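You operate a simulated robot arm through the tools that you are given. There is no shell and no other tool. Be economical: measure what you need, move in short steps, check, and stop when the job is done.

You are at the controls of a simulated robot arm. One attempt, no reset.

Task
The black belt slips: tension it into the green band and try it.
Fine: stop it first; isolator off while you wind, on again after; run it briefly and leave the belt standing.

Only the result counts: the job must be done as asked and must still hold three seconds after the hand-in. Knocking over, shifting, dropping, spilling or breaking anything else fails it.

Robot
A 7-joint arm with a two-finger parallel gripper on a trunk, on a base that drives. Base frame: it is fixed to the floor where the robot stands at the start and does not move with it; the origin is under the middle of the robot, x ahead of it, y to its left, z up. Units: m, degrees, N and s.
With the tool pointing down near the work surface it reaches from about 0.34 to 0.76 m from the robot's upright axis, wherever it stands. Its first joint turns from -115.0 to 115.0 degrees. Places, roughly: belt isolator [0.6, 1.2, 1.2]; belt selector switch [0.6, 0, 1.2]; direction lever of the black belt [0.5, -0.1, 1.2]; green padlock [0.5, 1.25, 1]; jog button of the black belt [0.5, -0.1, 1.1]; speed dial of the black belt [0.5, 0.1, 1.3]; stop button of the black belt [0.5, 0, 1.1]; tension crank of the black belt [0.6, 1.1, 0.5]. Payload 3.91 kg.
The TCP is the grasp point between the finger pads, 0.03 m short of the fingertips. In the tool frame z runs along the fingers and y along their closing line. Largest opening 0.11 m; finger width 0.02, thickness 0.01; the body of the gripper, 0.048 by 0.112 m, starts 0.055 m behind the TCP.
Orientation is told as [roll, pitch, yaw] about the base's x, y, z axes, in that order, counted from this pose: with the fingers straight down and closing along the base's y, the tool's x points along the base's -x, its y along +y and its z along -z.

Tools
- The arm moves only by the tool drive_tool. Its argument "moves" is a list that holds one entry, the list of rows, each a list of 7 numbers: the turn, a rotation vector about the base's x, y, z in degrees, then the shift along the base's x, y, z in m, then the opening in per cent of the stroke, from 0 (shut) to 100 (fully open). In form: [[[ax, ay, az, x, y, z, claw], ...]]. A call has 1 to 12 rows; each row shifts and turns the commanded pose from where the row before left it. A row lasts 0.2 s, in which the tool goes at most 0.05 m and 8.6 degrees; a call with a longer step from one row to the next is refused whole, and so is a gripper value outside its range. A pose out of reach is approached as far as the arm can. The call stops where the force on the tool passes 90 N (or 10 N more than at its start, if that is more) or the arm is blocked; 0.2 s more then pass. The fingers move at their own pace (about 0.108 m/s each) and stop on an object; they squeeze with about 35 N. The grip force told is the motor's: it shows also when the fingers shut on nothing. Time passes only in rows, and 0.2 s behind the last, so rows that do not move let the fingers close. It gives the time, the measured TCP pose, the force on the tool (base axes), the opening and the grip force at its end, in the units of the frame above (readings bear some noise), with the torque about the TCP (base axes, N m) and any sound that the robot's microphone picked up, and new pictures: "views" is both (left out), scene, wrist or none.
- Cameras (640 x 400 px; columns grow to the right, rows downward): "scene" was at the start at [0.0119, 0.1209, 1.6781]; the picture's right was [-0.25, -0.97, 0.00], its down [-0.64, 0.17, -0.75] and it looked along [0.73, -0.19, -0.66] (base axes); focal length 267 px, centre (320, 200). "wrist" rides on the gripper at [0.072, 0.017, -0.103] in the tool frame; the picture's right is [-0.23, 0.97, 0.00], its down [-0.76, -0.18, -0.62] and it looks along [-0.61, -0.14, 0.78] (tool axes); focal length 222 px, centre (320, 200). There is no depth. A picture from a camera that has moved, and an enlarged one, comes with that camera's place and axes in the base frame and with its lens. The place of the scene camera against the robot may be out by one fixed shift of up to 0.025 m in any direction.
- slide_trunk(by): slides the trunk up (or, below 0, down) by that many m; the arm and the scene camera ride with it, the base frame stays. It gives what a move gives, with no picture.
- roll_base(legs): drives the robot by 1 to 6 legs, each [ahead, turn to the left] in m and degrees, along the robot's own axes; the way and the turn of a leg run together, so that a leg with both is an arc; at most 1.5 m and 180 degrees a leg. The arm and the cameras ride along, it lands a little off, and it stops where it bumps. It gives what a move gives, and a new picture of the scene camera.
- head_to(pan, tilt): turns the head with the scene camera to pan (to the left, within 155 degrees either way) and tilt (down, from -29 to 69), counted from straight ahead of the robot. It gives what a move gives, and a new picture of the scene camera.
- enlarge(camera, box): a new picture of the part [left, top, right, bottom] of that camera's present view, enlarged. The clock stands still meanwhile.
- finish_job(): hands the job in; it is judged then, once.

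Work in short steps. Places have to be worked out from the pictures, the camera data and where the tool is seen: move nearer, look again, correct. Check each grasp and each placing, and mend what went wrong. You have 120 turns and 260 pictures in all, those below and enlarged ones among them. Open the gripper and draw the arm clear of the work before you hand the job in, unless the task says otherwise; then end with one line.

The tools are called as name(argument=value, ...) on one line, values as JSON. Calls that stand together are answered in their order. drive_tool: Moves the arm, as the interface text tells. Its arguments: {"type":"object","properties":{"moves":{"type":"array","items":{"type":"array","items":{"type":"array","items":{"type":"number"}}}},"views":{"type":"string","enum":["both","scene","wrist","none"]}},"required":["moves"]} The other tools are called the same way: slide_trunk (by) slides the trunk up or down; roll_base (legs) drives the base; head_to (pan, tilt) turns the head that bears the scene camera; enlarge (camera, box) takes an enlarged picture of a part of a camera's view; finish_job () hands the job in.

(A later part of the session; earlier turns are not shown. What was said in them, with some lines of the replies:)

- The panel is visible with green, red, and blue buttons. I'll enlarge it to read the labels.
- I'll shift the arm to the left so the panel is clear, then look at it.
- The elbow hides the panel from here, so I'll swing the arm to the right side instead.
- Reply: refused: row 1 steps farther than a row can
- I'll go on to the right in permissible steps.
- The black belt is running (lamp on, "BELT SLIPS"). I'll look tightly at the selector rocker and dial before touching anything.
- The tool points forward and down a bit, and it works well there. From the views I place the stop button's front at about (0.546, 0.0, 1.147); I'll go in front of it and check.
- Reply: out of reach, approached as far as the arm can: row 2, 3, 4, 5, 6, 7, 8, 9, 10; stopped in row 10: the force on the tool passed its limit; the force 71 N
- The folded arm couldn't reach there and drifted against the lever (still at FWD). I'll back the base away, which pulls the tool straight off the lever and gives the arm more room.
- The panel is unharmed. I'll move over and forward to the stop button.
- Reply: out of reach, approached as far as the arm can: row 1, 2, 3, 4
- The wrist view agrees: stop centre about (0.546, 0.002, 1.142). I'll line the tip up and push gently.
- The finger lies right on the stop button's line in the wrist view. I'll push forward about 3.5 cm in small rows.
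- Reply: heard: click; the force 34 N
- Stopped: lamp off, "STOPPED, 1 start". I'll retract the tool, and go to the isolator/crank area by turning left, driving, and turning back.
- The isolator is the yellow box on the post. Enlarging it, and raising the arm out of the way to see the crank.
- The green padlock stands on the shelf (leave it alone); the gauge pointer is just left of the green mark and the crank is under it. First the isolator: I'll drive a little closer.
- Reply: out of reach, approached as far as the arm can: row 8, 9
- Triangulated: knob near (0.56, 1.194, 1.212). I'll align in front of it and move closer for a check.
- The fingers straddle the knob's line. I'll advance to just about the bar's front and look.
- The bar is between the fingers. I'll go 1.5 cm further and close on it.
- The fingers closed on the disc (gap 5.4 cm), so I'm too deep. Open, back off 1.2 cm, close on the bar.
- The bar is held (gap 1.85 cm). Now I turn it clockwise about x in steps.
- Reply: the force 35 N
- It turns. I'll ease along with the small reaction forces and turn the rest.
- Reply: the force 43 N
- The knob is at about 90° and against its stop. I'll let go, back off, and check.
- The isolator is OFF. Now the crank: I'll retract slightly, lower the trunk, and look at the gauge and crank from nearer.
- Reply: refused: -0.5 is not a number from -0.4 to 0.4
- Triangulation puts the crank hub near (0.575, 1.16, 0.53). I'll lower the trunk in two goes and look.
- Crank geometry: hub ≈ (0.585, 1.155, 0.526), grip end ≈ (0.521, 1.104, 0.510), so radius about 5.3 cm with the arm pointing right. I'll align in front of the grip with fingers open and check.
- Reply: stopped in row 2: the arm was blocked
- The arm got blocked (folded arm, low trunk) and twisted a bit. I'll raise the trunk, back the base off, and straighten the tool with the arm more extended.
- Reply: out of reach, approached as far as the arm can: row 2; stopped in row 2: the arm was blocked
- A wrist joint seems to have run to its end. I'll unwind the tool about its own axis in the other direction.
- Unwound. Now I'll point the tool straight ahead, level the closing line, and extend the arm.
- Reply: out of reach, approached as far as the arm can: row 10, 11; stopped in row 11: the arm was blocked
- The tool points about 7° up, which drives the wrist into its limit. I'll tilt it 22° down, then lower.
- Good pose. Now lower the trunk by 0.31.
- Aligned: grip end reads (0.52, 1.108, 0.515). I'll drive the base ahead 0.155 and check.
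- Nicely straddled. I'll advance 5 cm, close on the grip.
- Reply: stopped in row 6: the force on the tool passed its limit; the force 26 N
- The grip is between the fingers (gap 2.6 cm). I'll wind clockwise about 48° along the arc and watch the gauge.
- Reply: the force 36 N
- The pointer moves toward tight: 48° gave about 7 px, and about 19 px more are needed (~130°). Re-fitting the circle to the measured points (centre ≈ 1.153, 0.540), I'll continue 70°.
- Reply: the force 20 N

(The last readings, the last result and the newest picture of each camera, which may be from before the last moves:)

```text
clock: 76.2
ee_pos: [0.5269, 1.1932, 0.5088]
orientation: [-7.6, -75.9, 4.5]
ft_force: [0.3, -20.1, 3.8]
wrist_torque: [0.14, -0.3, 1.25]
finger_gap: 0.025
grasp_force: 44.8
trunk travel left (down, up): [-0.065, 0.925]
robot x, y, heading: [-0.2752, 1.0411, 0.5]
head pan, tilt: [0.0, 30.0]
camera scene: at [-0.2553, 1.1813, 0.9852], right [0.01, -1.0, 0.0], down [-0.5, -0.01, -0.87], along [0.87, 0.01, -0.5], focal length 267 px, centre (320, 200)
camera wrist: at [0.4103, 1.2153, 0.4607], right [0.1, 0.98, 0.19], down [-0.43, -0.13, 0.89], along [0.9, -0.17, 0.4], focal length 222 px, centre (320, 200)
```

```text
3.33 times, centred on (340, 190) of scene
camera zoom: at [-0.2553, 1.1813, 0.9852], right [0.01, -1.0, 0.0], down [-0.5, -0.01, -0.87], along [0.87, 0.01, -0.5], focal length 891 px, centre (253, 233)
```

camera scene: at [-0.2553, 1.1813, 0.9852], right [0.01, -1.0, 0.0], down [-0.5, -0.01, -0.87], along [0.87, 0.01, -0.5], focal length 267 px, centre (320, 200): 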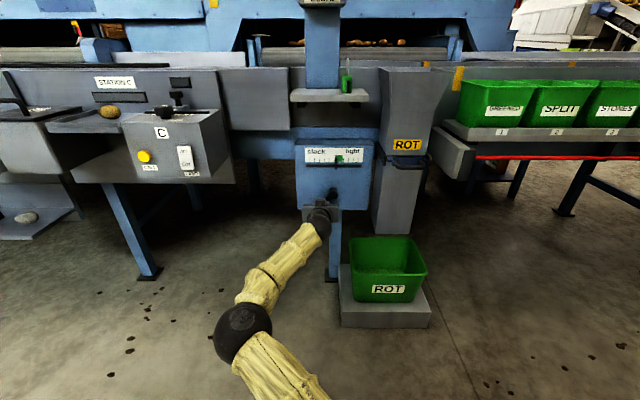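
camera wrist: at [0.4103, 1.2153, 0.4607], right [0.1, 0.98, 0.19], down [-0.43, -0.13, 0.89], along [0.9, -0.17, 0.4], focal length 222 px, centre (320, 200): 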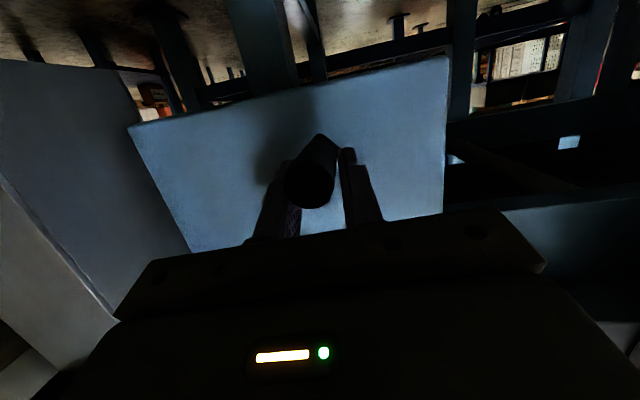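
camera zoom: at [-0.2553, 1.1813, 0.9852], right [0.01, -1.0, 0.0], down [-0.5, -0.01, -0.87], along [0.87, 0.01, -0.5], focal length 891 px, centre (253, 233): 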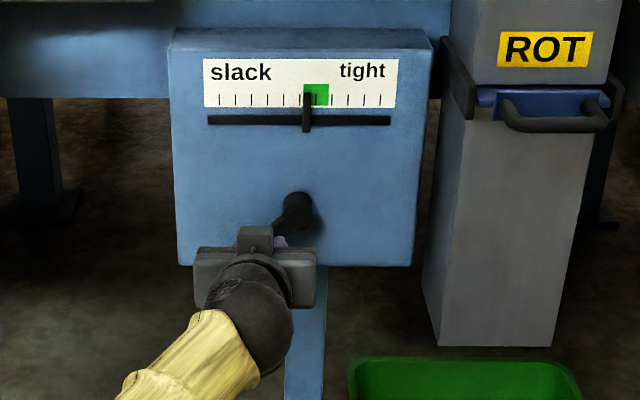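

Pointer at the band's left edge; about 65° more brings it to the centre.

drive_tool(moves=[[[0, 0, 0, 0, 0.0057, 0.0068, 0], [0, 0, 0, 0, 0.0036, 0.0081, 0], [0, 0, 0, 0, 0.0022, 0.0086, 0], [0, 0, 0, 0, 0.0006, 0.0089, 0], [0, 0, 0, 0, -0.0009, 0.0088, 0], [0, 0, 0, 0, -0.0025, 0.0086, 0], [0, 0, 0, 0, -0.0022, 0.0049, 0]]])

enlarge(camera="scene", box=[280, 130, 400, 250])

```text
clock: 77.8
ee_pos: [0.528, 1.2057, 0.5605]
orientation: [-7.4, -75.9, 4.8]
ft_force: [-1.7, -0.9, -7.8]
wrist_torque: [0.12, 0.57, -0.01]
finger_gap: 0.0231
grasp_force: 45.1
trunk travel left (down, up): [-0.065, 0.925]
robot x, y, heading: [-0.2719, 1.0414, 0.9]
head pan, tilt: [0.0, 30.0]
camera scene: at [-0.2546, 1.1823, 0.9851], right [0.01, -1.0, 0.0], down [-0.5, -0.01, -0.87], along [0.87, 0.01, -0.5], focal length 267 px, centre (320, 200)
camera wrist: at [0.4104, 1.2261, 0.5147], right [0.09, 0.98, 0.19], down [-0.42, -0.13, 0.9], along [0.9, -0.16, 0.4], focal length 222 px, centre (320, 200)
```

scene: 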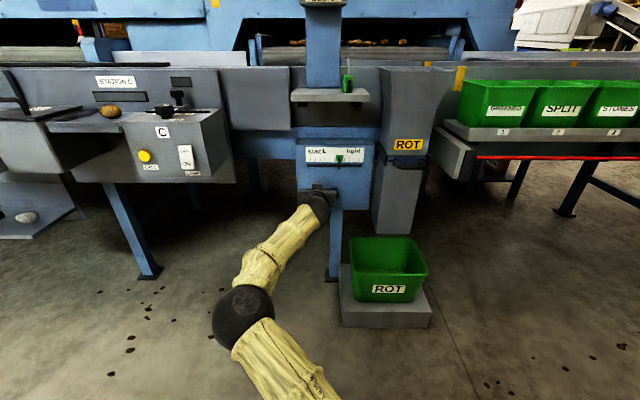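
wrist: 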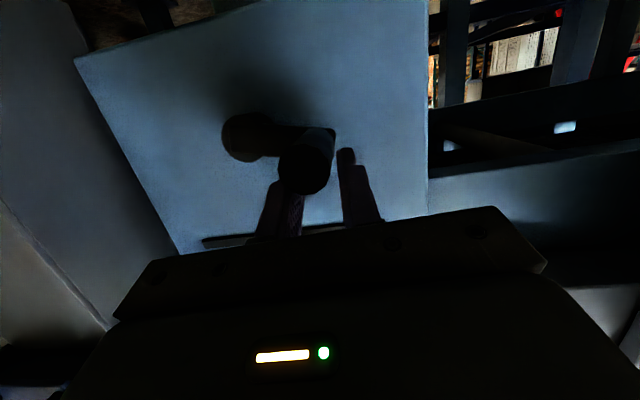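

```text
3.33 times, centred on (340, 190) of scene
camera zoom: at [-0.2546, 1.1823, 0.9851], right [0.01, -1.0, 0.0], down [-0.5, -0.01, -0.87], along [0.87, 0.01, -0.5], focal length 891 px, centre (253, 233)
```

zoom: 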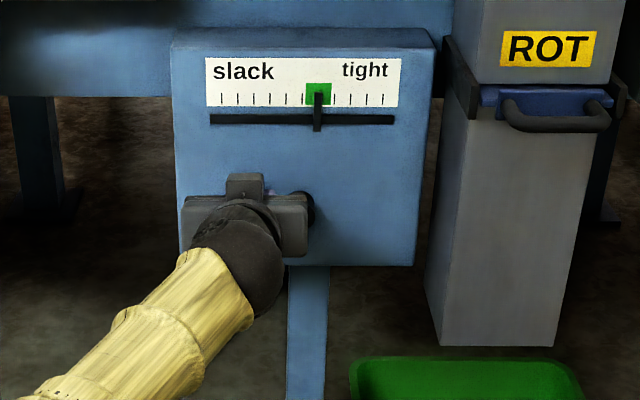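

The pointer stands at the centre of the green. Open, back straight out, and check that it holds.

drive_tool(moves=[[[0, 0, 0, 0, 0, 0, 50], [0, 0, 0, 0, 0, 0, 50], [0, 0, 0, -0.03, 0, 0, 50], [0, 0, 0, -0.03, 0, 0, 50]]], views="none")

roll_base(legs=[[-0.2, 0]])

enlarge(camera="scene", box=[290, 110, 390, 210])

```text
clock: 78.8
ee_pos: [0.4678, 1.2029, 0.5618]
orientation: [-8.0, -75.8, 5.1]
ft_force: [-0.1, -0.2, -0.1]
wrist_torque: [0.03, 0.01, 0.04]
finger_gap: 0.0551
grasp_force: 0.1
trunk travel left (down, up): [-0.065, 0.925]
robot x, y, heading: [-0.2738, 1.0399, 0.7]
head pan, tilt: [0.0, 30.0]
```

```text
clock: 80.4
ee_pos: [0.2672, 1.2001, 0.562]
orientation: [-7.7, -75.9, 4.9]
ft_force: [0.2, 0.3, 0.3]
wrist_torque: [-0.01, -0.01, -0.01]
finger_gap: 0.055
grasp_force: 0.2
trunk travel left (down, up): [-0.065, 0.925]
robot x, y, heading: [-0.4754, 1.0396, 1.0]
head pan, tilt: [0.0, 30.0]
camera scene: at [-0.4577, 1.18, 0.9851], right [0.01, -1.0, 0.0], down [-0.5, -0.01, -0.87], along [0.87, 0.01, -0.5], focal length 267 px, centre (320, 200)
```

scene: 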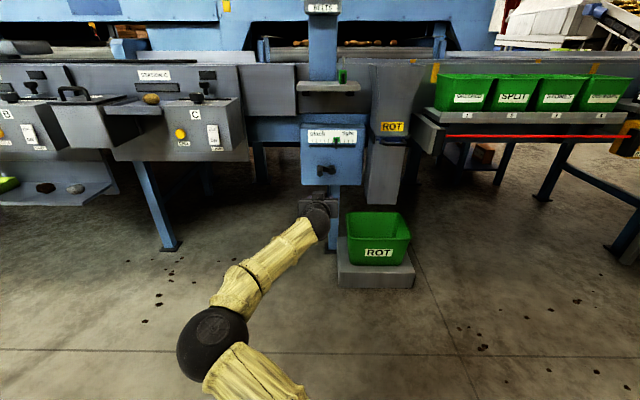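

```text
4.00 times, centred on (340, 160) of scene
camera zoom: at [-0.4577, 1.18, 0.9851], right [0.01, -1.0, 0.0], down [-0.5, -0.01, -0.87], along [0.87, 0.01, -0.5], focal length 1069 px, centre (240, 360)
```

zoom: 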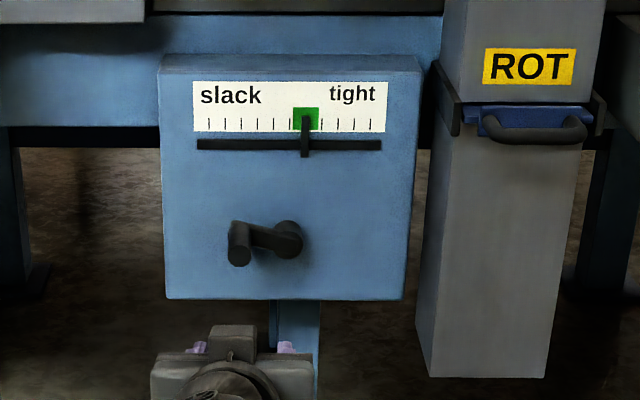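

Gauge is in the green and holds. Now raise the trunk again for the isolator.

slide_trunk(by=0.4)

slide_trunk(by=0.25)

drive_tool(moves=[[[0, -6.5, 0, 0, 0, 0, 45], [0, -6.5, 0, 0, 0, 0, 45], [8.3, 0, 0, 0, 0, 0, 45], [8.3, 0, 0, 0, 0, 0, 45], [8.3, 0, 0, 0, 0, 0, 45], [8.3, 0, 0, 0, 0, 0, 45], [8.3, 0, 0, 0, 0, 0, 45], [8.3, 0, 0, 0, 0, 0, 45], [8.3, 0, 0, 0, 0, 0, 45], [8.3, 0, 0, 0, 0, 0, 45], [8.3, 0, 0, 0, 0, 0, 45], [8.3, 0, 0, 0, 0, 0, 45]]])

```text
clock: 84.2
ee_pos: [0.2652, 1.1998, 0.963]
orientation: [-7.7, -75.9, 4.9]
ft_force: [0.0, 0.3, -0.7]
wrist_torque: [-0.03, 0.01, -0.03]
finger_gap: 0.0553
grasp_force: 0.0
trunk travel left (down, up): [-0.465, 0.525]
robot x, y, heading: [-0.4796, 1.0409, 0.9]
head pan, tilt: [0.0, 30.0]
```

```text
clock: 86.8
ee_pos: [0.2666, 1.1995, 1.2118]
orientation: [-7.7, -76.0, 5.0]
ft_force: [-0.6, -0.2, 0.1]
wrist_torque: [-0.03, -0.01, 0.01]
finger_gap: 0.055
grasp_force: 0.1
trunk travel left (down, up): [-0.715, 0.275]
robot x, y, heading: [-0.4774, 1.0388, 0.8]
head pan, tilt: [0.0, 30.0]
```

```text
clock: 89.4
ee_pos: [0.2672, 1.1995, 1.2115]
orientation: [86.9, -8.1, -89.1]
ft_force: [0.3, 0.3, 0.5]
wrist_torque: [0.01, -0.03, 0.0]
finger_gap: 0.0495
grasp_force: 0.0
trunk travel left (down, up): [-0.715, 0.275]
robot x, y, heading: [-0.4785, 1.0359, 0.9]
head pan, tilt: [0.0, 30.0]
camera scene: at [-0.4576, 1.1801, 1.6351], right [0.01, -1.0, 0.0], down [-0.5, -0.01, -0.87], along [0.87, 0.01, -0.5], focal length 267 px, centre (320, 200)
camera wrist: at [0.1621, 1.2727, 1.223], right [0.05, -0.09, 0.99], down [-0.62, -0.79, -0.04], along [0.78, -0.61, -0.1], focal length 222 px, centre (320, 200)
```

scene: 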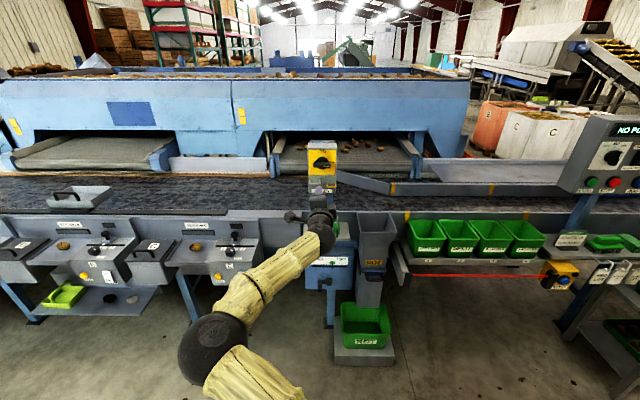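
wrist: 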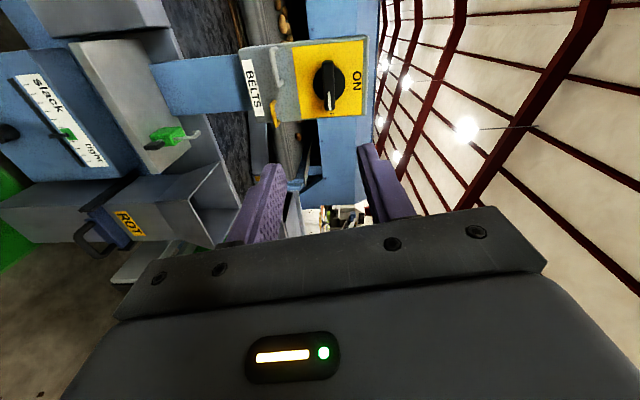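

Panel shows "NO POWER". I'll trim the roll, drive ahead 0.17, and look again.

drive_tool(moves=[[[7, 0, 0, 0, -0.004, 0.002, 45], [0, 0, 0, 0, 0, 0, 45]]], views="none")

roll_base(legs=[[0.19, 0]])

enlarge(camera="wrist", box=[160, 0, 480, 250])

enlarge(camera="scene", box=[280, 120, 370, 210])

```text
clock: 90.0
ee_pos: [0.267, 1.196, 1.2133]
orientation: [86.9, -1.1, -89.0]
ft_force: [-0.2, 0.4, -0.1]
wrist_torque: [0.0, 0.05, 0.0]
finger_gap: 0.0492
grasp_force: 0.1
trunk travel left (down, up): [-0.715, 0.275]
robot x, y, heading: [-0.477, 1.0378, 0.6]
head pan, tilt: [0.0, 30.0]
```

```text
clock: 91.5
ee_pos: [0.4574, 1.1977, 1.213]
orientation: [86.9, -1.2, -88.9]
ft_force: [0.0, 0.6, -0.4]
wrist_torque: [0.01, 0.0, 0.02]
finger_gap: 0.0495
grasp_force: 0.0
trunk travel left (down, up): [-0.715, 0.275]
robot x, y, heading: [-0.2858, 1.0426, 0.7]
head pan, tilt: [0.0, 30.0]
camera scene: at [-0.2659, 1.1827, 1.635], right [0.01, -1.0, 0.0], down [-0.5, -0.01, -0.87], along [0.87, 0.01, -0.5], focal length 267 px, centre (320, 200)
```

scene: 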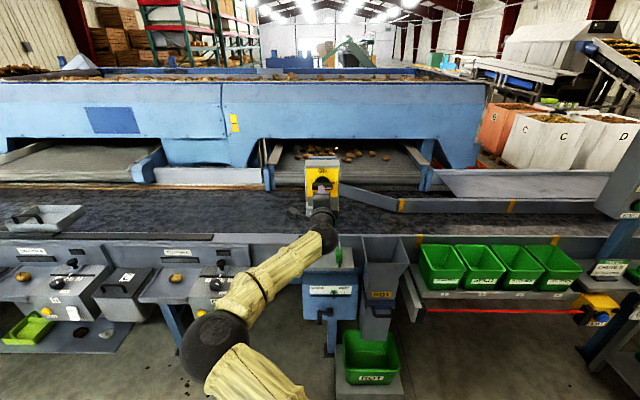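

```text
1.60 times, centred on (320, 125) of wrist
camera zoom: at [0.3535, 1.2684, 1.233], right [0.06, -0.21, 0.98], down [-0.62, -0.78, -0.13], along [0.78, -0.6, -0.17], focal length 355 px, centre (320, 320)
```

zoom: 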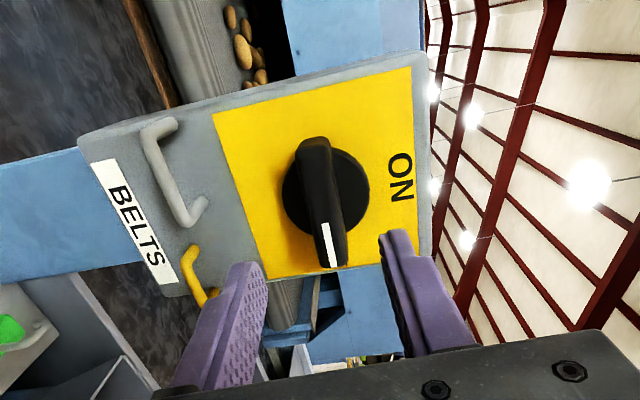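

```text
4.44 times, centred on (325, 165) of scene
camera zoom: at [-0.2659, 1.1827, 1.635], right [0.01, -1.0, 0.0], down [-0.5, -0.01, -0.87], along [0.87, 0.01, -0.5], focal length 1187 px, centre (298, 356)
```

zoom: 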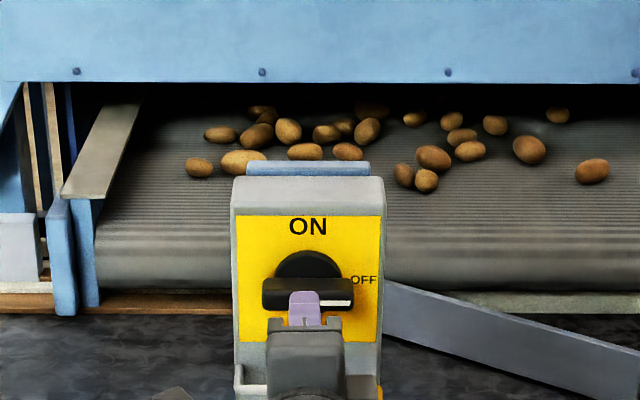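

Aligned. Advance to the former depth and close on the bar.

drive_tool(moves=[[[0, 0, 0, 0.03, -0.002, 0, 45], [0, 0, 0, 0.03, -0.001, 0, 45], [0, 0, 0, 0.018, 0, 0, 45], [0, 0, 0, 0, 0, 0, 0], [0, 0, 0, 0, 0, 0, 0], [0, 0, 0, 0, 0, 0, 0]]], views="wrist")

```text
clock: 93.0
ee_pos: [0.5356, 1.1927, 1.2116]
orientation: [86.8, -1.2, -89.0]
ft_force: [-10.0, -4.4, -21.8]
wrist_torque: [-0.04, -0.7, -0.16]
finger_gap: 0.0192
grasp_force: 45.4
trunk travel left (down, up): [-0.715, 0.275]
robot x, y, heading: [-0.2879, 1.0408, 0.9]
head pan, tilt: [0.0, 30.0]
camera wrist: at [0.4314, 1.2647, 1.2314], right [0.06, -0.21, 0.98], down [-0.62, -0.77, -0.13], along [0.78, -0.6, -0.17], focal length 222 px, centre (320, 200)
```

wrist: 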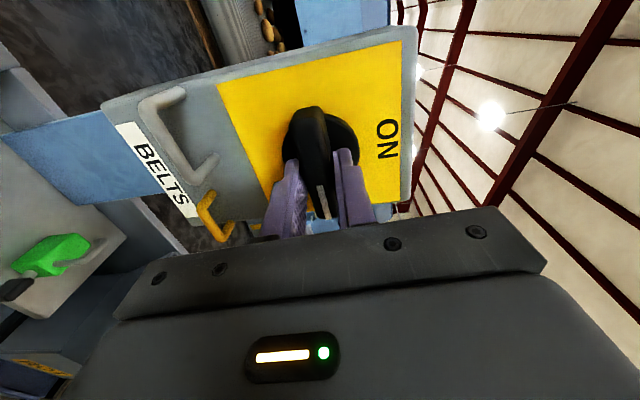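

Gripped. Turn back counter-clockwise to ON.

drive_tool(moves=[[[-8, 0, 0, 0, 0, -0.001, 0], [-8, 0, 0, 0, 0, 0, 0], [-8, 0, 0, 0, 0, 0, 0], [-8, 0, 0, 0, 0, 0, 0], [-8, 0, 0, 0, 0, 0, 0], [-8, 0, 0, 0, 0.001, 0.001, 0], [-8, 0, 0, 0, 0.001, 0.001, 0], [-8, 0, 0, 0, 0.001, 0.001, 0], [-8, 0, 0, 0, 0, 0, 0], [-8, 0, 0, 0, 0, 0, 0], [-8, 0, 0, 0, 0, 0, 0], [-5, 0, 0, 0, 0, 0, 0]]])

```text
clock: 95.5
ee_pos: [0.5347, 1.1961, 1.2137]
orientation: [-76.6, -85.7, 73.7]
ft_force: [-18.6, -6.1, -24.7]
wrist_torque: [1.14, 0.72, 1.11]
finger_gap: 0.0202
grasp_force: 44.8
trunk travel left (down, up): [-0.715, 0.275]
robot x, y, heading: [-0.2889, 1.0415, 0.6]
head pan, tilt: [0.0, 30.0]
camera scene: at [-0.2671, 1.1818, 1.6351], right [0.01, -1.0, 0.0], down [-0.5, -0.01, -0.87], along [0.87, 0.01, -0.5], focal length 267 px, centre (320, 200)
camera wrist: at [0.4312, 1.2139, 1.1411], right [0.05, 0.99, 0.16], down [-0.62, -0.09, 0.78], along [0.79, -0.14, 0.6], focal length 222 px, centre (320, 200)
```

scene: 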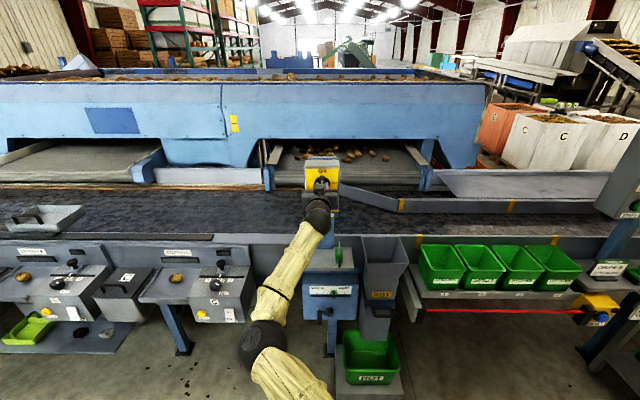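
wrist: 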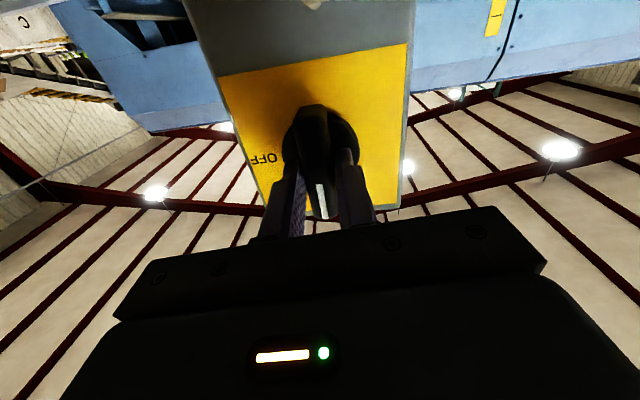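

Against the ON stop (torque rises). Release, back off, and check the knob and the display.

drive_tool(moves=[[[0, 0, 0, 0, 0, 0, 50], [0, 0, 0, 0, 0, 0, 50], [0, 0, 0, -0.03, 0, 0, 50], [0, 0, 0, -0.04, 0, 0, 50]]], views="none")

roll_base(legs=[[-0.12, 0]])

enlarge(camera="scene", box=[270, 110, 380, 300])

head_to(pan=-40, tilt=30)

```text
clock: 96.5
ee_pos: [0.4656, 1.1977, 1.2167]
orientation: [-80.4, -85.6, 77.6]
ft_force: [-1.0, -0.1, -1.2]
wrist_torque: [-0.04, 0.01, -0.03]
finger_gap: 0.0549
grasp_force: 0.0
trunk travel left (down, up): [-0.715, 0.275]
robot x, y, heading: [-0.2846, 1.0383, 0.8]
head pan, tilt: [0.0, 30.0]
```

```text
clock: 97.8
ee_pos: [0.3461, 1.199, 1.2173]
orientation: [-80.4, -85.6, 77.5]
ft_force: [-0.1, -0.4, -0.8]
wrist_torque: [-0.02, 0.02, -0.01]
finger_gap: 0.0552
grasp_force: 0.0
trunk travel left (down, up): [-0.715, 0.275]
robot x, y, heading: [-0.4003, 1.0383, 0.8]
head pan, tilt: [0.0, 30.0]
camera scene: at [-0.3873, 1.1809, 1.6352], right [0.01, -1.0, 0.0], down [-0.5, -0.01, -0.87], along [0.87, 0.01, -0.5], focal length 267 px, centre (320, 200)
```

scene: 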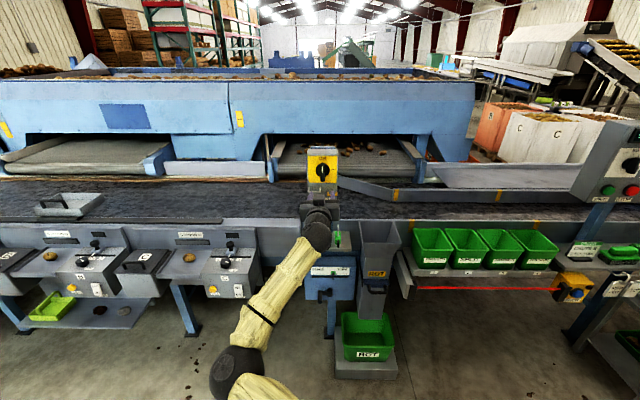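

```text
2.11 times, centred on (325, 205) of scene
camera zoom: at [-0.3873, 1.1809, 1.6352], right [0.01, -1.0, 0.0], down [-0.5, -0.01, -0.87], along [0.87, 0.01, -0.5], focal length 562 px, centre (310, 190)
```

zoom: 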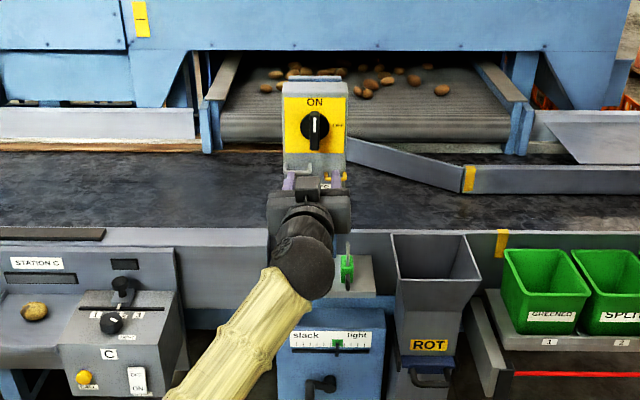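

```text
clock: 98.8
ee_pos: [0.3487, 1.1973, 1.2168]
orientation: [-79.8, -85.7, 76.9]
ft_force: [1.2, 0.0, -1.0]
wrist_torque: [-0.02, 0.01, -0.01]
finger_gap: 0.055
grasp_force: 0.0
trunk travel left (down, up): [-0.715, 0.275]
robot x, y, heading: [-0.4048, 1.0396, 1.0]
head pan, tilt: [-40.0, 30.0]
camera scene: at [-0.4063, 1.1226, 1.6351], right [-0.63, -0.78, 0.0], down [-0.39, 0.32, -0.87], along [0.67, -0.55, -0.5], focal length 267 px, centre (320, 200)
```

scene: 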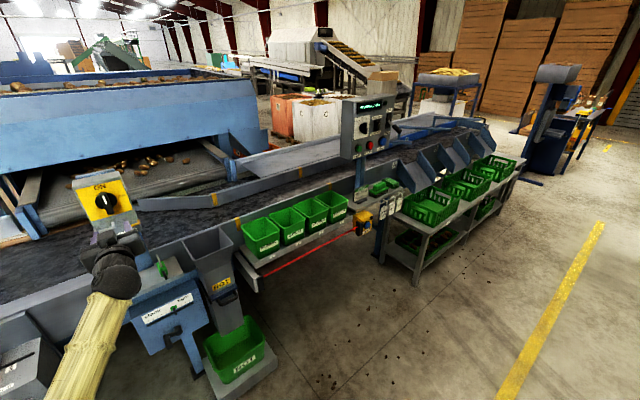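

Isolator is ON again and the gauge is in the green. Back to the panel: reverse a bit, turn right, drive 1.04, turn left.

roll_base(legs=[[-0.12, 0], [0, -90], [1.04, 0], [0, 90]])

head_to(pan=-8, tilt=32)

```text
clock: 112.8
ee_pos: [0.2169, 0.099, 1.2167]
orientation: [-79.8, -85.7, 73.5]
ft_force: [0.7, -0.9, 0.5]
wrist_torque: [0.03, -0.02, 0.0]
finger_gap: 0.055
grasp_force: 0.0
trunk travel left (down, up): [-0.715, 0.275]
robot x, y, heading: [-0.5444, -0.0164, -2.4]
head pan, tilt: [-40.0, 30.0]
camera scene: at [-0.5402, 0.0688, 1.6351], right [-0.68, -0.74, 0.0], down [-0.37, 0.34, -0.87], along [0.64, -0.59, -0.5], focal length 267 px, centre (320, 200)
```

scene: 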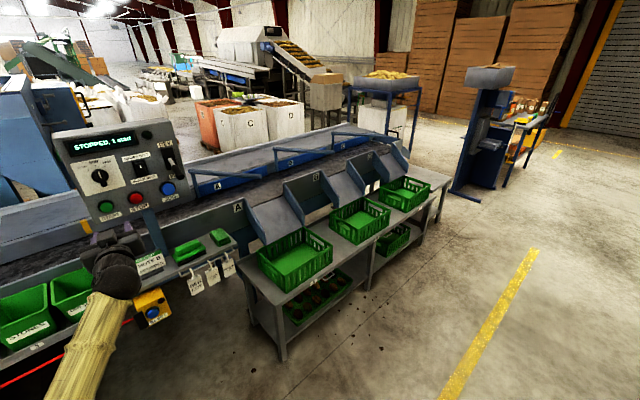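

```text
clock: 113.7
ee_pos: [0.2167, 0.0981, 1.2165]
orientation: [-79.8, -85.8, 73.5]
ft_force: [0.1, 0.1, -0.1]
wrist_torque: [0.01, 0.01, -0.03]
finger_gap: 0.0549
grasp_force: 0.1
trunk travel left (down, up): [-0.715, 0.275]
robot x, y, heading: [-0.5444, -0.0143, -2.4]
head pan, tilt: [-8.0, 32.0]
camera scene: at [-0.5187, 0.1134, 1.6319], right [-0.18, -0.98, 0.0], down [-0.52, 0.1, -0.85], along [0.83, -0.16, -0.53], focal length 267 px, centre (320, 200)
```

scene: 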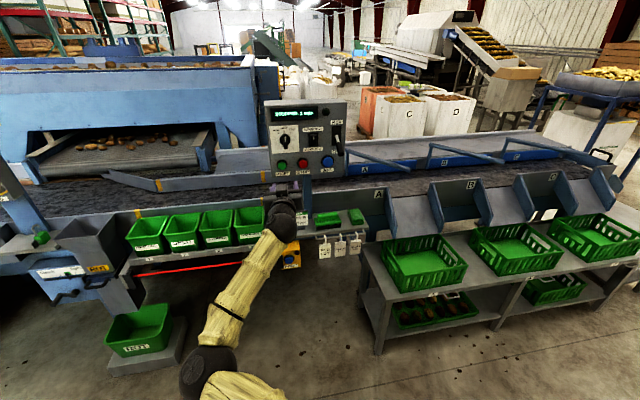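

Display "STOPPED, 1 start", power is back. I'll straighten the heading, drive up, close the fingers, and line up with START (about y 0.09, z 1.143).

roll_base(legs=[[0, 2.4], [0.22, 0]])

drive_tool(moves=[[[0, 7, 0, 0, 0, 0, 0], [0, 7, 0, 0, -0.01, -0.02, 0], [0, 0, 0, 0, -0.01, -0.02, 0], [0, 0, 0, 0, -0.01, -0.02, 0]]])

enlarge(camera="scene", box=[250, 80, 370, 200])

```text
clock: 115.8
ee_pos: [0.4348, 0.1293, 1.2166]
orientation: [-79.1, -85.7, 75.2]
ft_force: [-0.5, -1.0, -0.4]
wrist_torque: [0.0, -0.04, 0.0]
finger_gap: 0.0552
grasp_force: 0.1
trunk travel left (down, up): [-0.715, 0.275]
robot x, y, heading: [-0.3226, -0.015, -0.6]
head pan, tilt: [-8.0, 32.0]
camera scene: at [-0.3013, 0.1143, 1.6319], right [-0.14, -0.99, 0.0], down [-0.53, 0.08, -0.85], along [0.84, -0.12, -0.53], focal length 267 px, centre (320, 200)
```

scene: 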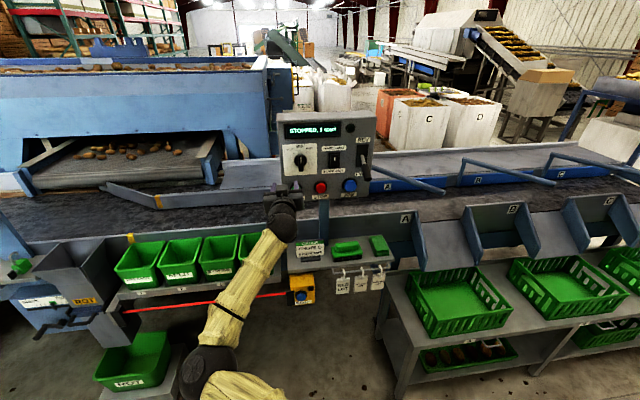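

```text
clock: 116.8
ee_pos: [0.435, 0.0994, 1.1568]
orientation: [-19.1, -74.3, 15.8]
ft_force: [0.1, 0.6, 1.5]
wrist_torque: [0.02, -0.01, -0.01]
finger_gap: 0.0002
grasp_force: 34.0
trunk travel left (down, up): [-0.715, 0.275]
robot x, y, heading: [-0.3202, -0.0142, -0.0]
head pan, tilt: [-8.0, 32.0]
camera scene: at [-0.3022, 0.1142, 1.632], right [-0.14, -0.99, 0.0], down [-0.52, 0.08, -0.85], along [0.84, -0.12, -0.53], focal length 267 px, centre (320, 200)
camera wrist: at [0.3165, 0.1183, 1.1107], right [0.11, 0.99, 0.13], down [-0.41, -0.08, 0.91], along [0.91, -0.15, 0.4], focal length 222 px, centre (320, 200)
```

scene: 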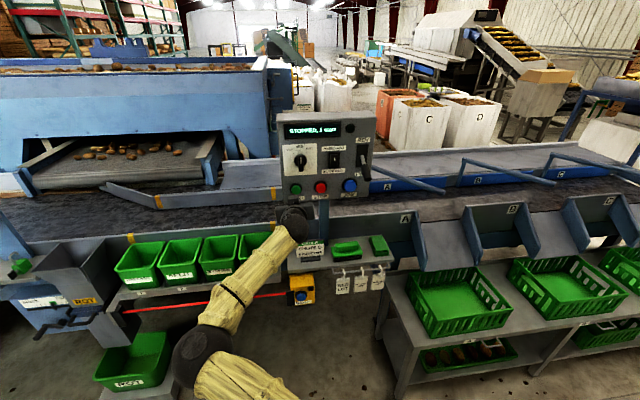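
wrist: 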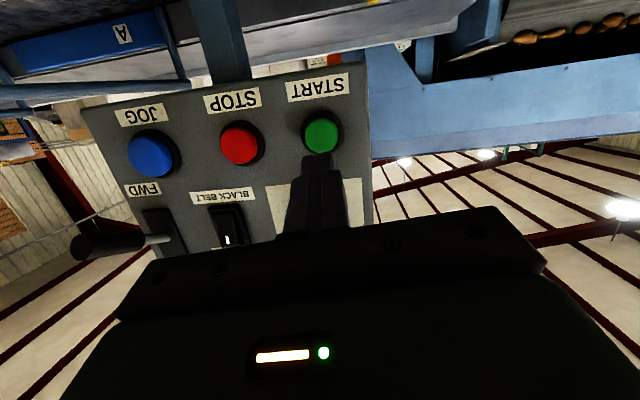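

```text
3.33 times, centred on (310, 140) of scene
camera zoom: at [-0.3022, 0.1142, 1.632], right [-0.14, -0.99, 0.0], down [-0.52, 0.08, -0.85], along [0.84, -0.12, -0.53], focal length 891 px, centre (353, 400)
```

zoom: 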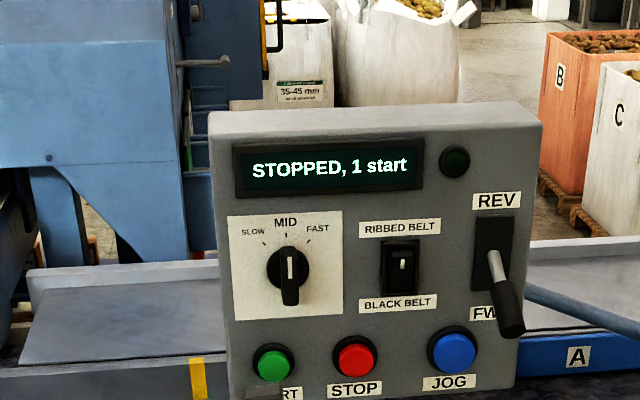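

START reads at y ≈ 0.092, z ≈ 1.139. I'll approach to just before it.

drive_tool(moves=[[[0, 0, 0, 0.03, -0.002, -0.004, 0], [0, 0, 0, 0.025, -0.002, -0.005, 0], [0, 0, 0, 0, 0, 0, 0]]], views="wrist")

```text
clock: 117.6
ee_pos: [0.4887, 0.095, 1.1484]
orientation: [-19.0, -74.5, 15.6]
ft_force: [0.2, 0.6, 0.1]
wrist_torque: [-0.02, 0.01, 0.01]
finger_gap: 0.0
grasp_force: 35.4
trunk travel left (down, up): [-0.715, 0.275]
robot x, y, heading: [-0.3212, -0.0167, -0.2]
head pan, tilt: [-8.0, 32.0]
camera wrist: at [0.3705, 0.1137, 1.1025], right [0.11, 0.99, 0.13], down [-0.41, -0.08, 0.91], along [0.9, -0.15, 0.4], focal length 222 px, centre (320, 200)
```

wrist: 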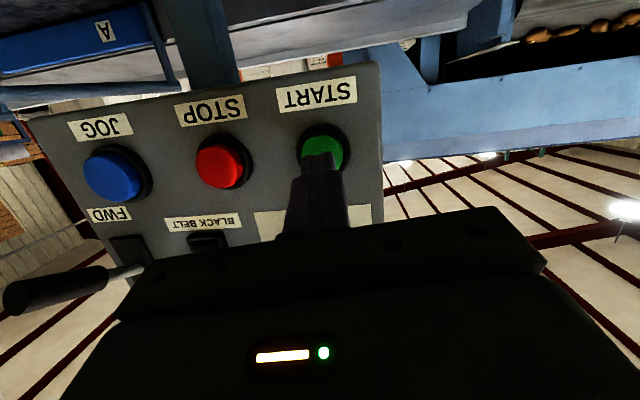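

On the button's axis. Press START.

drive_tool(moves=[[[0, 0, 0, 0.01, -0.001, 0, 0], [0, 0, 0, 0.01, 0, 0, 0], [0, 0, 0, 0.006, 0, 0, 0], [0, 0, 0, 0.004, 0, 0, 0]]])

enlarge(camera="scene", box=[250, 80, 370, 200])

```text
clock: 118.6
ee_pos: [0.515, 0.0939, 1.1482]
orientation: [-19.1, -74.3, 15.7]
ft_force: [-26.7, -0.4, -10.7]
wrist_torque: [0.05, 0.28, 0.01]
finger_gap: 0.0
grasp_force: 35.3
trunk travel left (down, up): [-0.715, 0.275]
robot x, y, heading: [-0.3224, -0.0191, -0.2]
head pan, tilt: [-8.0, 32.0]
heard: click
camera scene: at [-0.3065, 0.1142, 1.6318], right [-0.14, -0.99, 0.0], down [-0.52, 0.08, -0.85], along [0.84, -0.12, -0.53], focal length 267 px, centre (320, 200)
camera wrist: at [0.3976, 0.1127, 1.1017], right [0.11, 0.99, 0.13], down [-0.41, -0.08, 0.91], along [0.91, -0.15, 0.4], focal length 222 px, centre (320, 200)
```

scene: 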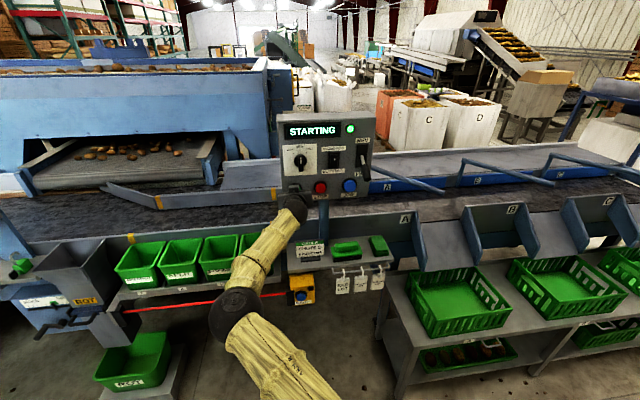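
wrist: 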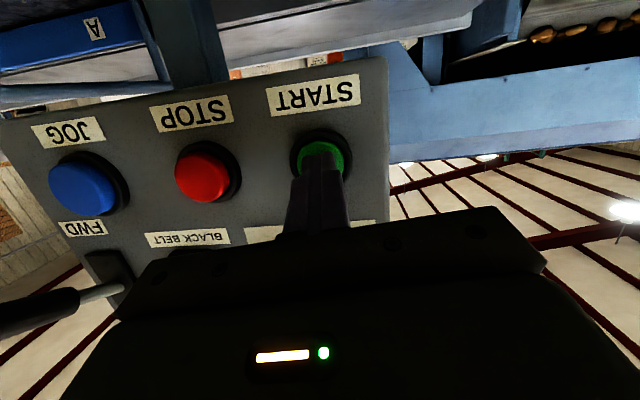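

```text
3.33 times, centred on (310, 140) of scene
camera zoom: at [-0.3065, 0.1142, 1.6318], right [-0.14, -0.99, 0.0], down [-0.52, 0.08, -0.85], along [0.84, -0.12, -0.53], focal length 891 px, centre (353, 400)
```

zoom: 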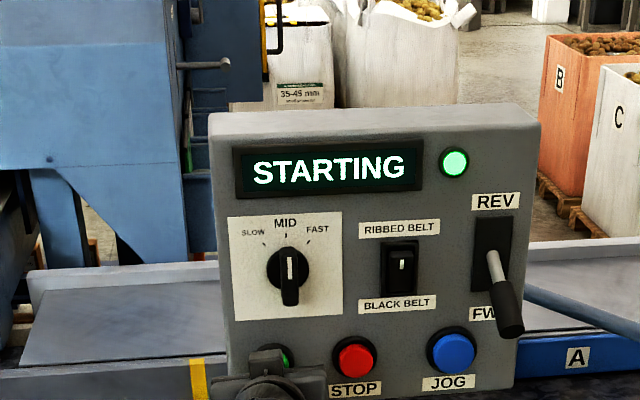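

"STARTING". I'll retract and line up with STOP while it gets up to speed, then read the display.

drive_tool(moves=[[[0, 0, 0, -0.02, 0, 0, 0], [0, 0, 0, -0.01, -0.03, 0, 0], [0, 0, 0, 0, -0.03, 0, 0], [0, 0, 0, 0, -0.031, 0.001, 0], [0, 0, 0, 0, 0, 0, 0]]])

enlarge(camera="scene", box=[250, 80, 370, 200])

```text
clock: 119.8
ee_pos: [0.4883, 0.0037, 1.1483]
orientation: [-19.2, -74.4, 15.8]
ft_force: [0.1, 0.4, 0.1]
wrist_torque: [0.01, 0.01, 0.01]
finger_gap: 0.0001
grasp_force: 35.3
trunk travel left (down, up): [-0.715, 0.275]
robot x, y, heading: [-0.3208, -0.0179, -0.2]
head pan, tilt: [-8.0, 32.0]
camera scene: at [-0.3026, 0.1143, 1.6319], right [-0.14, -0.99, 0.0], down [-0.52, 0.08, -0.85], along [0.84, -0.12, -0.53], focal length 267 px, centre (320, 200)
camera wrist: at [0.3702, 0.0219, 1.1025], right [0.11, 0.99, 0.13], down [-0.41, -0.08, 0.91], along [0.9, -0.15, 0.4], focal length 222 px, centre (320, 200)
```

scene: 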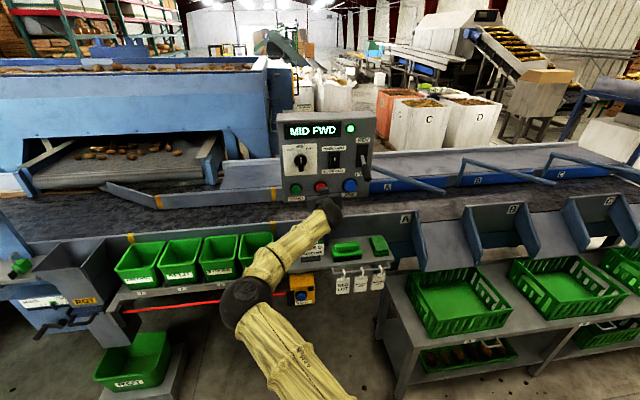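
wrist: 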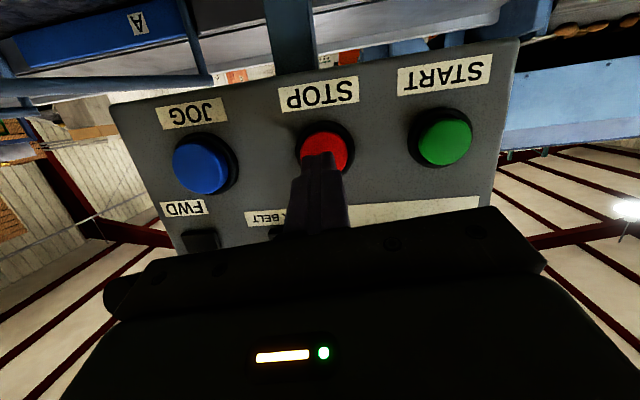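

```text
3.33 times, centred on (310, 140) of scene
camera zoom: at [-0.3026, 0.1143, 1.6319], right [-0.14, -0.99, 0.0], down [-0.52, 0.08, -0.85], along [0.84, -0.12, -0.53], focal length 891 px, centre (353, 400)
```

zoom: 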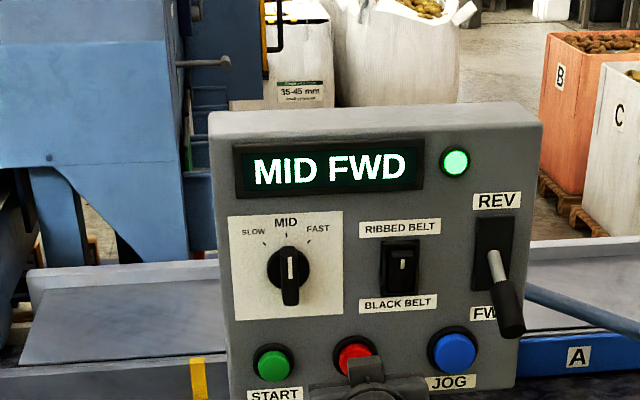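

It runs "MID FWD" without slipping. I'll let it run one more second and press STOP.

drive_tool(moves=[[[0, 0, 0, 0, 0, 0, 0], [0, 0, 0, 0, 0, 0, 0], [0, 0, 0, 0, 0, 0, 0], [0, 0, 0, 0, 0, 0, 0], [0, 0, 0, 0, 0, 0, 0], [0, 0, 0, 0.01, 0, 0, 0], [0, 0, 0, 0.01, 0, 0, 0], [0, 0, 0, 0.007, 0, 0, 0], [0, 0, 0, 0.006, 0, 0, 0]]], views="scene")

enlarge(camera="scene", box=[250, 80, 370, 200])

```text
clock: 121.8
ee_pos: [0.5168, 0.0037, 1.1496]
orientation: [-19.3, -74.4, 15.8]
ft_force: [-38.3, 2.9, -10.1]
wrist_torque: [0.21, 0.28, 0.15]
finger_gap: 0.0
grasp_force: 34.8
trunk travel left (down, up): [-0.715, 0.275]
robot x, y, heading: [-0.3252, -0.0172, -0.2]
head pan, tilt: [-8.0, 32.0]
heard: click
camera scene: at [-0.309, 0.1148, 1.6318], right [-0.14, -0.99, 0.0], down [-0.52, 0.07, -0.85], along [0.84, -0.12, -0.53], focal length 267 px, centre (320, 200)
```

scene: 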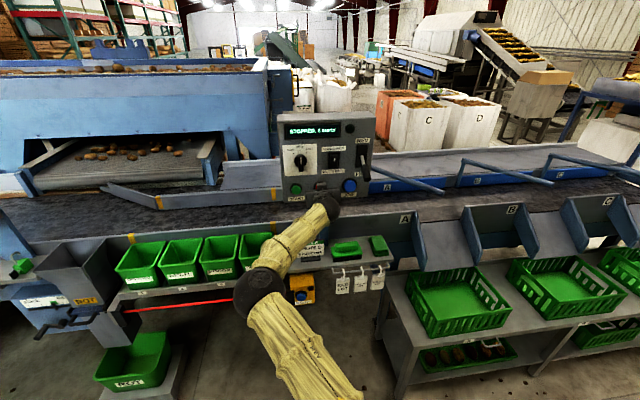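

```text
3.33 times, centred on (310, 140) of scene
camera zoom: at [-0.309, 0.1148, 1.6318], right [-0.14, -0.99, 0.0], down [-0.52, 0.07, -0.85], along [0.84, -0.12, -0.53], focal length 891 px, centre (353, 400)
```

zoom: 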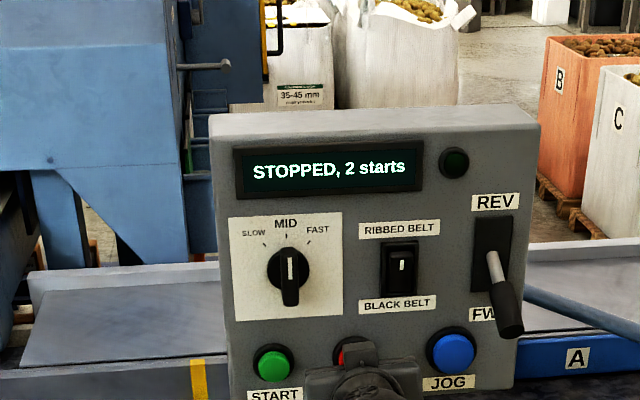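

Stopped again ("STOPPED, 2 starts"). I'll draw the arm clear, open the gripper and check the gauge one last time.

drive_tool(moves=[[[0, 0, 0, -0.03, 0, 0, 0], [0, 0, 0, -0.04, 0, 0, 0], [0, 0, 0, -0.04, 0, 0.01, 50], [0, 0, 0, -0.04, 0, 0.01, 100], [0, 0, 0, 0, 0, 0, 100]]], views="none")

roll_base(legs=[[-0.15, 0]])

enlarge(camera="scene", box=[250, 70, 370, 190])

head_to(pan=45, tilt=30)

enlarge(camera="scene", box=[260, 100, 460, 280])

```text
clock: 123.0
ee_pos: [0.3742, 0.0021, 1.1667]
orientation: [-19.1, -74.5, 15.8]
ft_force: [0.2, -0.2, -0.3]
wrist_torque: [0.03, -0.02, -0.03]
finger_gap: 0.1101
grasp_force: 0.0
trunk travel left (down, up): [-0.715, 0.275]
robot x, y, heading: [-0.3217, -0.0159, -0.1]
head pan, tilt: [-8.0, 32.0]
```

```text
clock: 124.4
ee_pos: [0.2207, 0.0029, 1.1688]
orientation: [-19.2, -74.4, 15.8]
ft_force: [0.0, -0.3, -1.2]
wrist_torque: [0.02, 0.03, -0.02]
finger_gap: 0.11
grasp_force: 0.1
trunk travel left (down, up): [-0.715, 0.275]
robot x, y, heading: [-0.4715, -0.0118, -0.1]
head pan, tilt: [-8.0, 32.0]
camera scene: at [-0.4555, 0.1146, 1.632], right [-0.14, -0.99, 0.0], down [-0.52, 0.07, -0.85], along [0.84, -0.12, -0.53], focal length 267 px, centre (320, 200)
```

scene: 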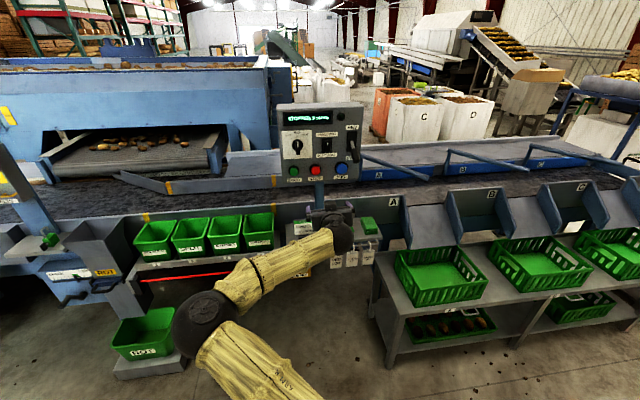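

```text
3.33 times, centred on (310, 130) of scene
camera zoom: at [-0.4555, 0.1146, 1.632], right [-0.14, -0.99, 0.0], down [-0.52, 0.07, -0.85], along [0.84, -0.12, -0.53], focal length 891 px, centre (353, 433)
```

zoom: 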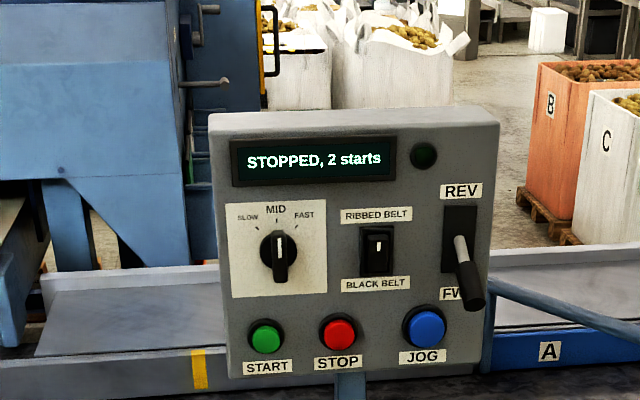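

```text
clock: 125.6
ee_pos: [0.2209, 0.0036, 1.1668]
orientation: [-19.1, -74.4, 15.8]
ft_force: [-0.6, 0.1, 0.4]
wrist_torque: [-0.02, 0.02, 0.01]
finger_gap: 0.1099
grasp_force: 0.0
trunk travel left (down, up): [-0.715, 0.275]
robot x, y, heading: [-0.4745, -0.0159, -0.2]
head pan, tilt: [45.0, 30.0]
camera scene: at [-0.4785, 0.1911, 1.6351], right [0.7, -0.71, 0.0], down [-0.35, -0.35, -0.87], along [0.61, 0.61, -0.5], focal length 267 px, centre (320, 200)
```

scene: 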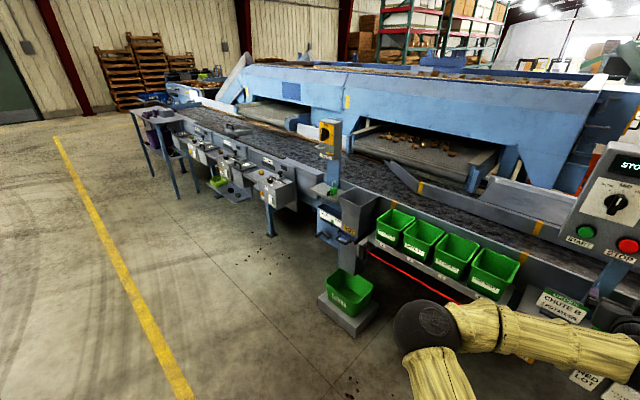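

```text
2.22 times, centred on (360, 190) of scene
camera zoom: at [-0.4785, 0.1911, 1.6351], right [0.7, -0.71, 0.0], down [-0.35, -0.35, -0.87], along [0.61, 0.61, -0.5], focal length 594 px, centre (231, 222)
```

zoom: 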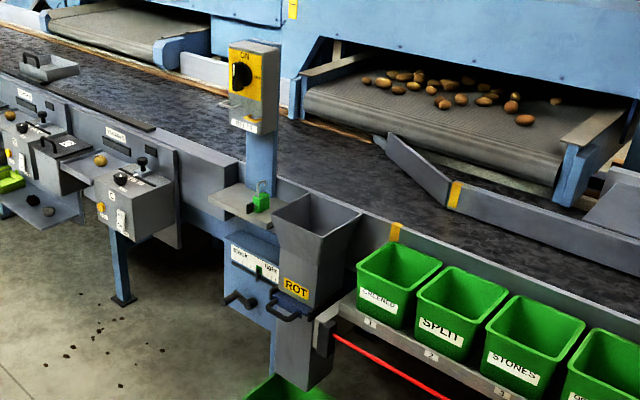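

All is in order: isolator ON, gauge in green, belt stopped, and the arm is clear. Handing in.

finish_job()

```text
The job is handed in.
```

The black belt is tensioned to the middle of the green band. With the isolator back on, it ran briefly at MID FWD without slipping, and I left it stopped.
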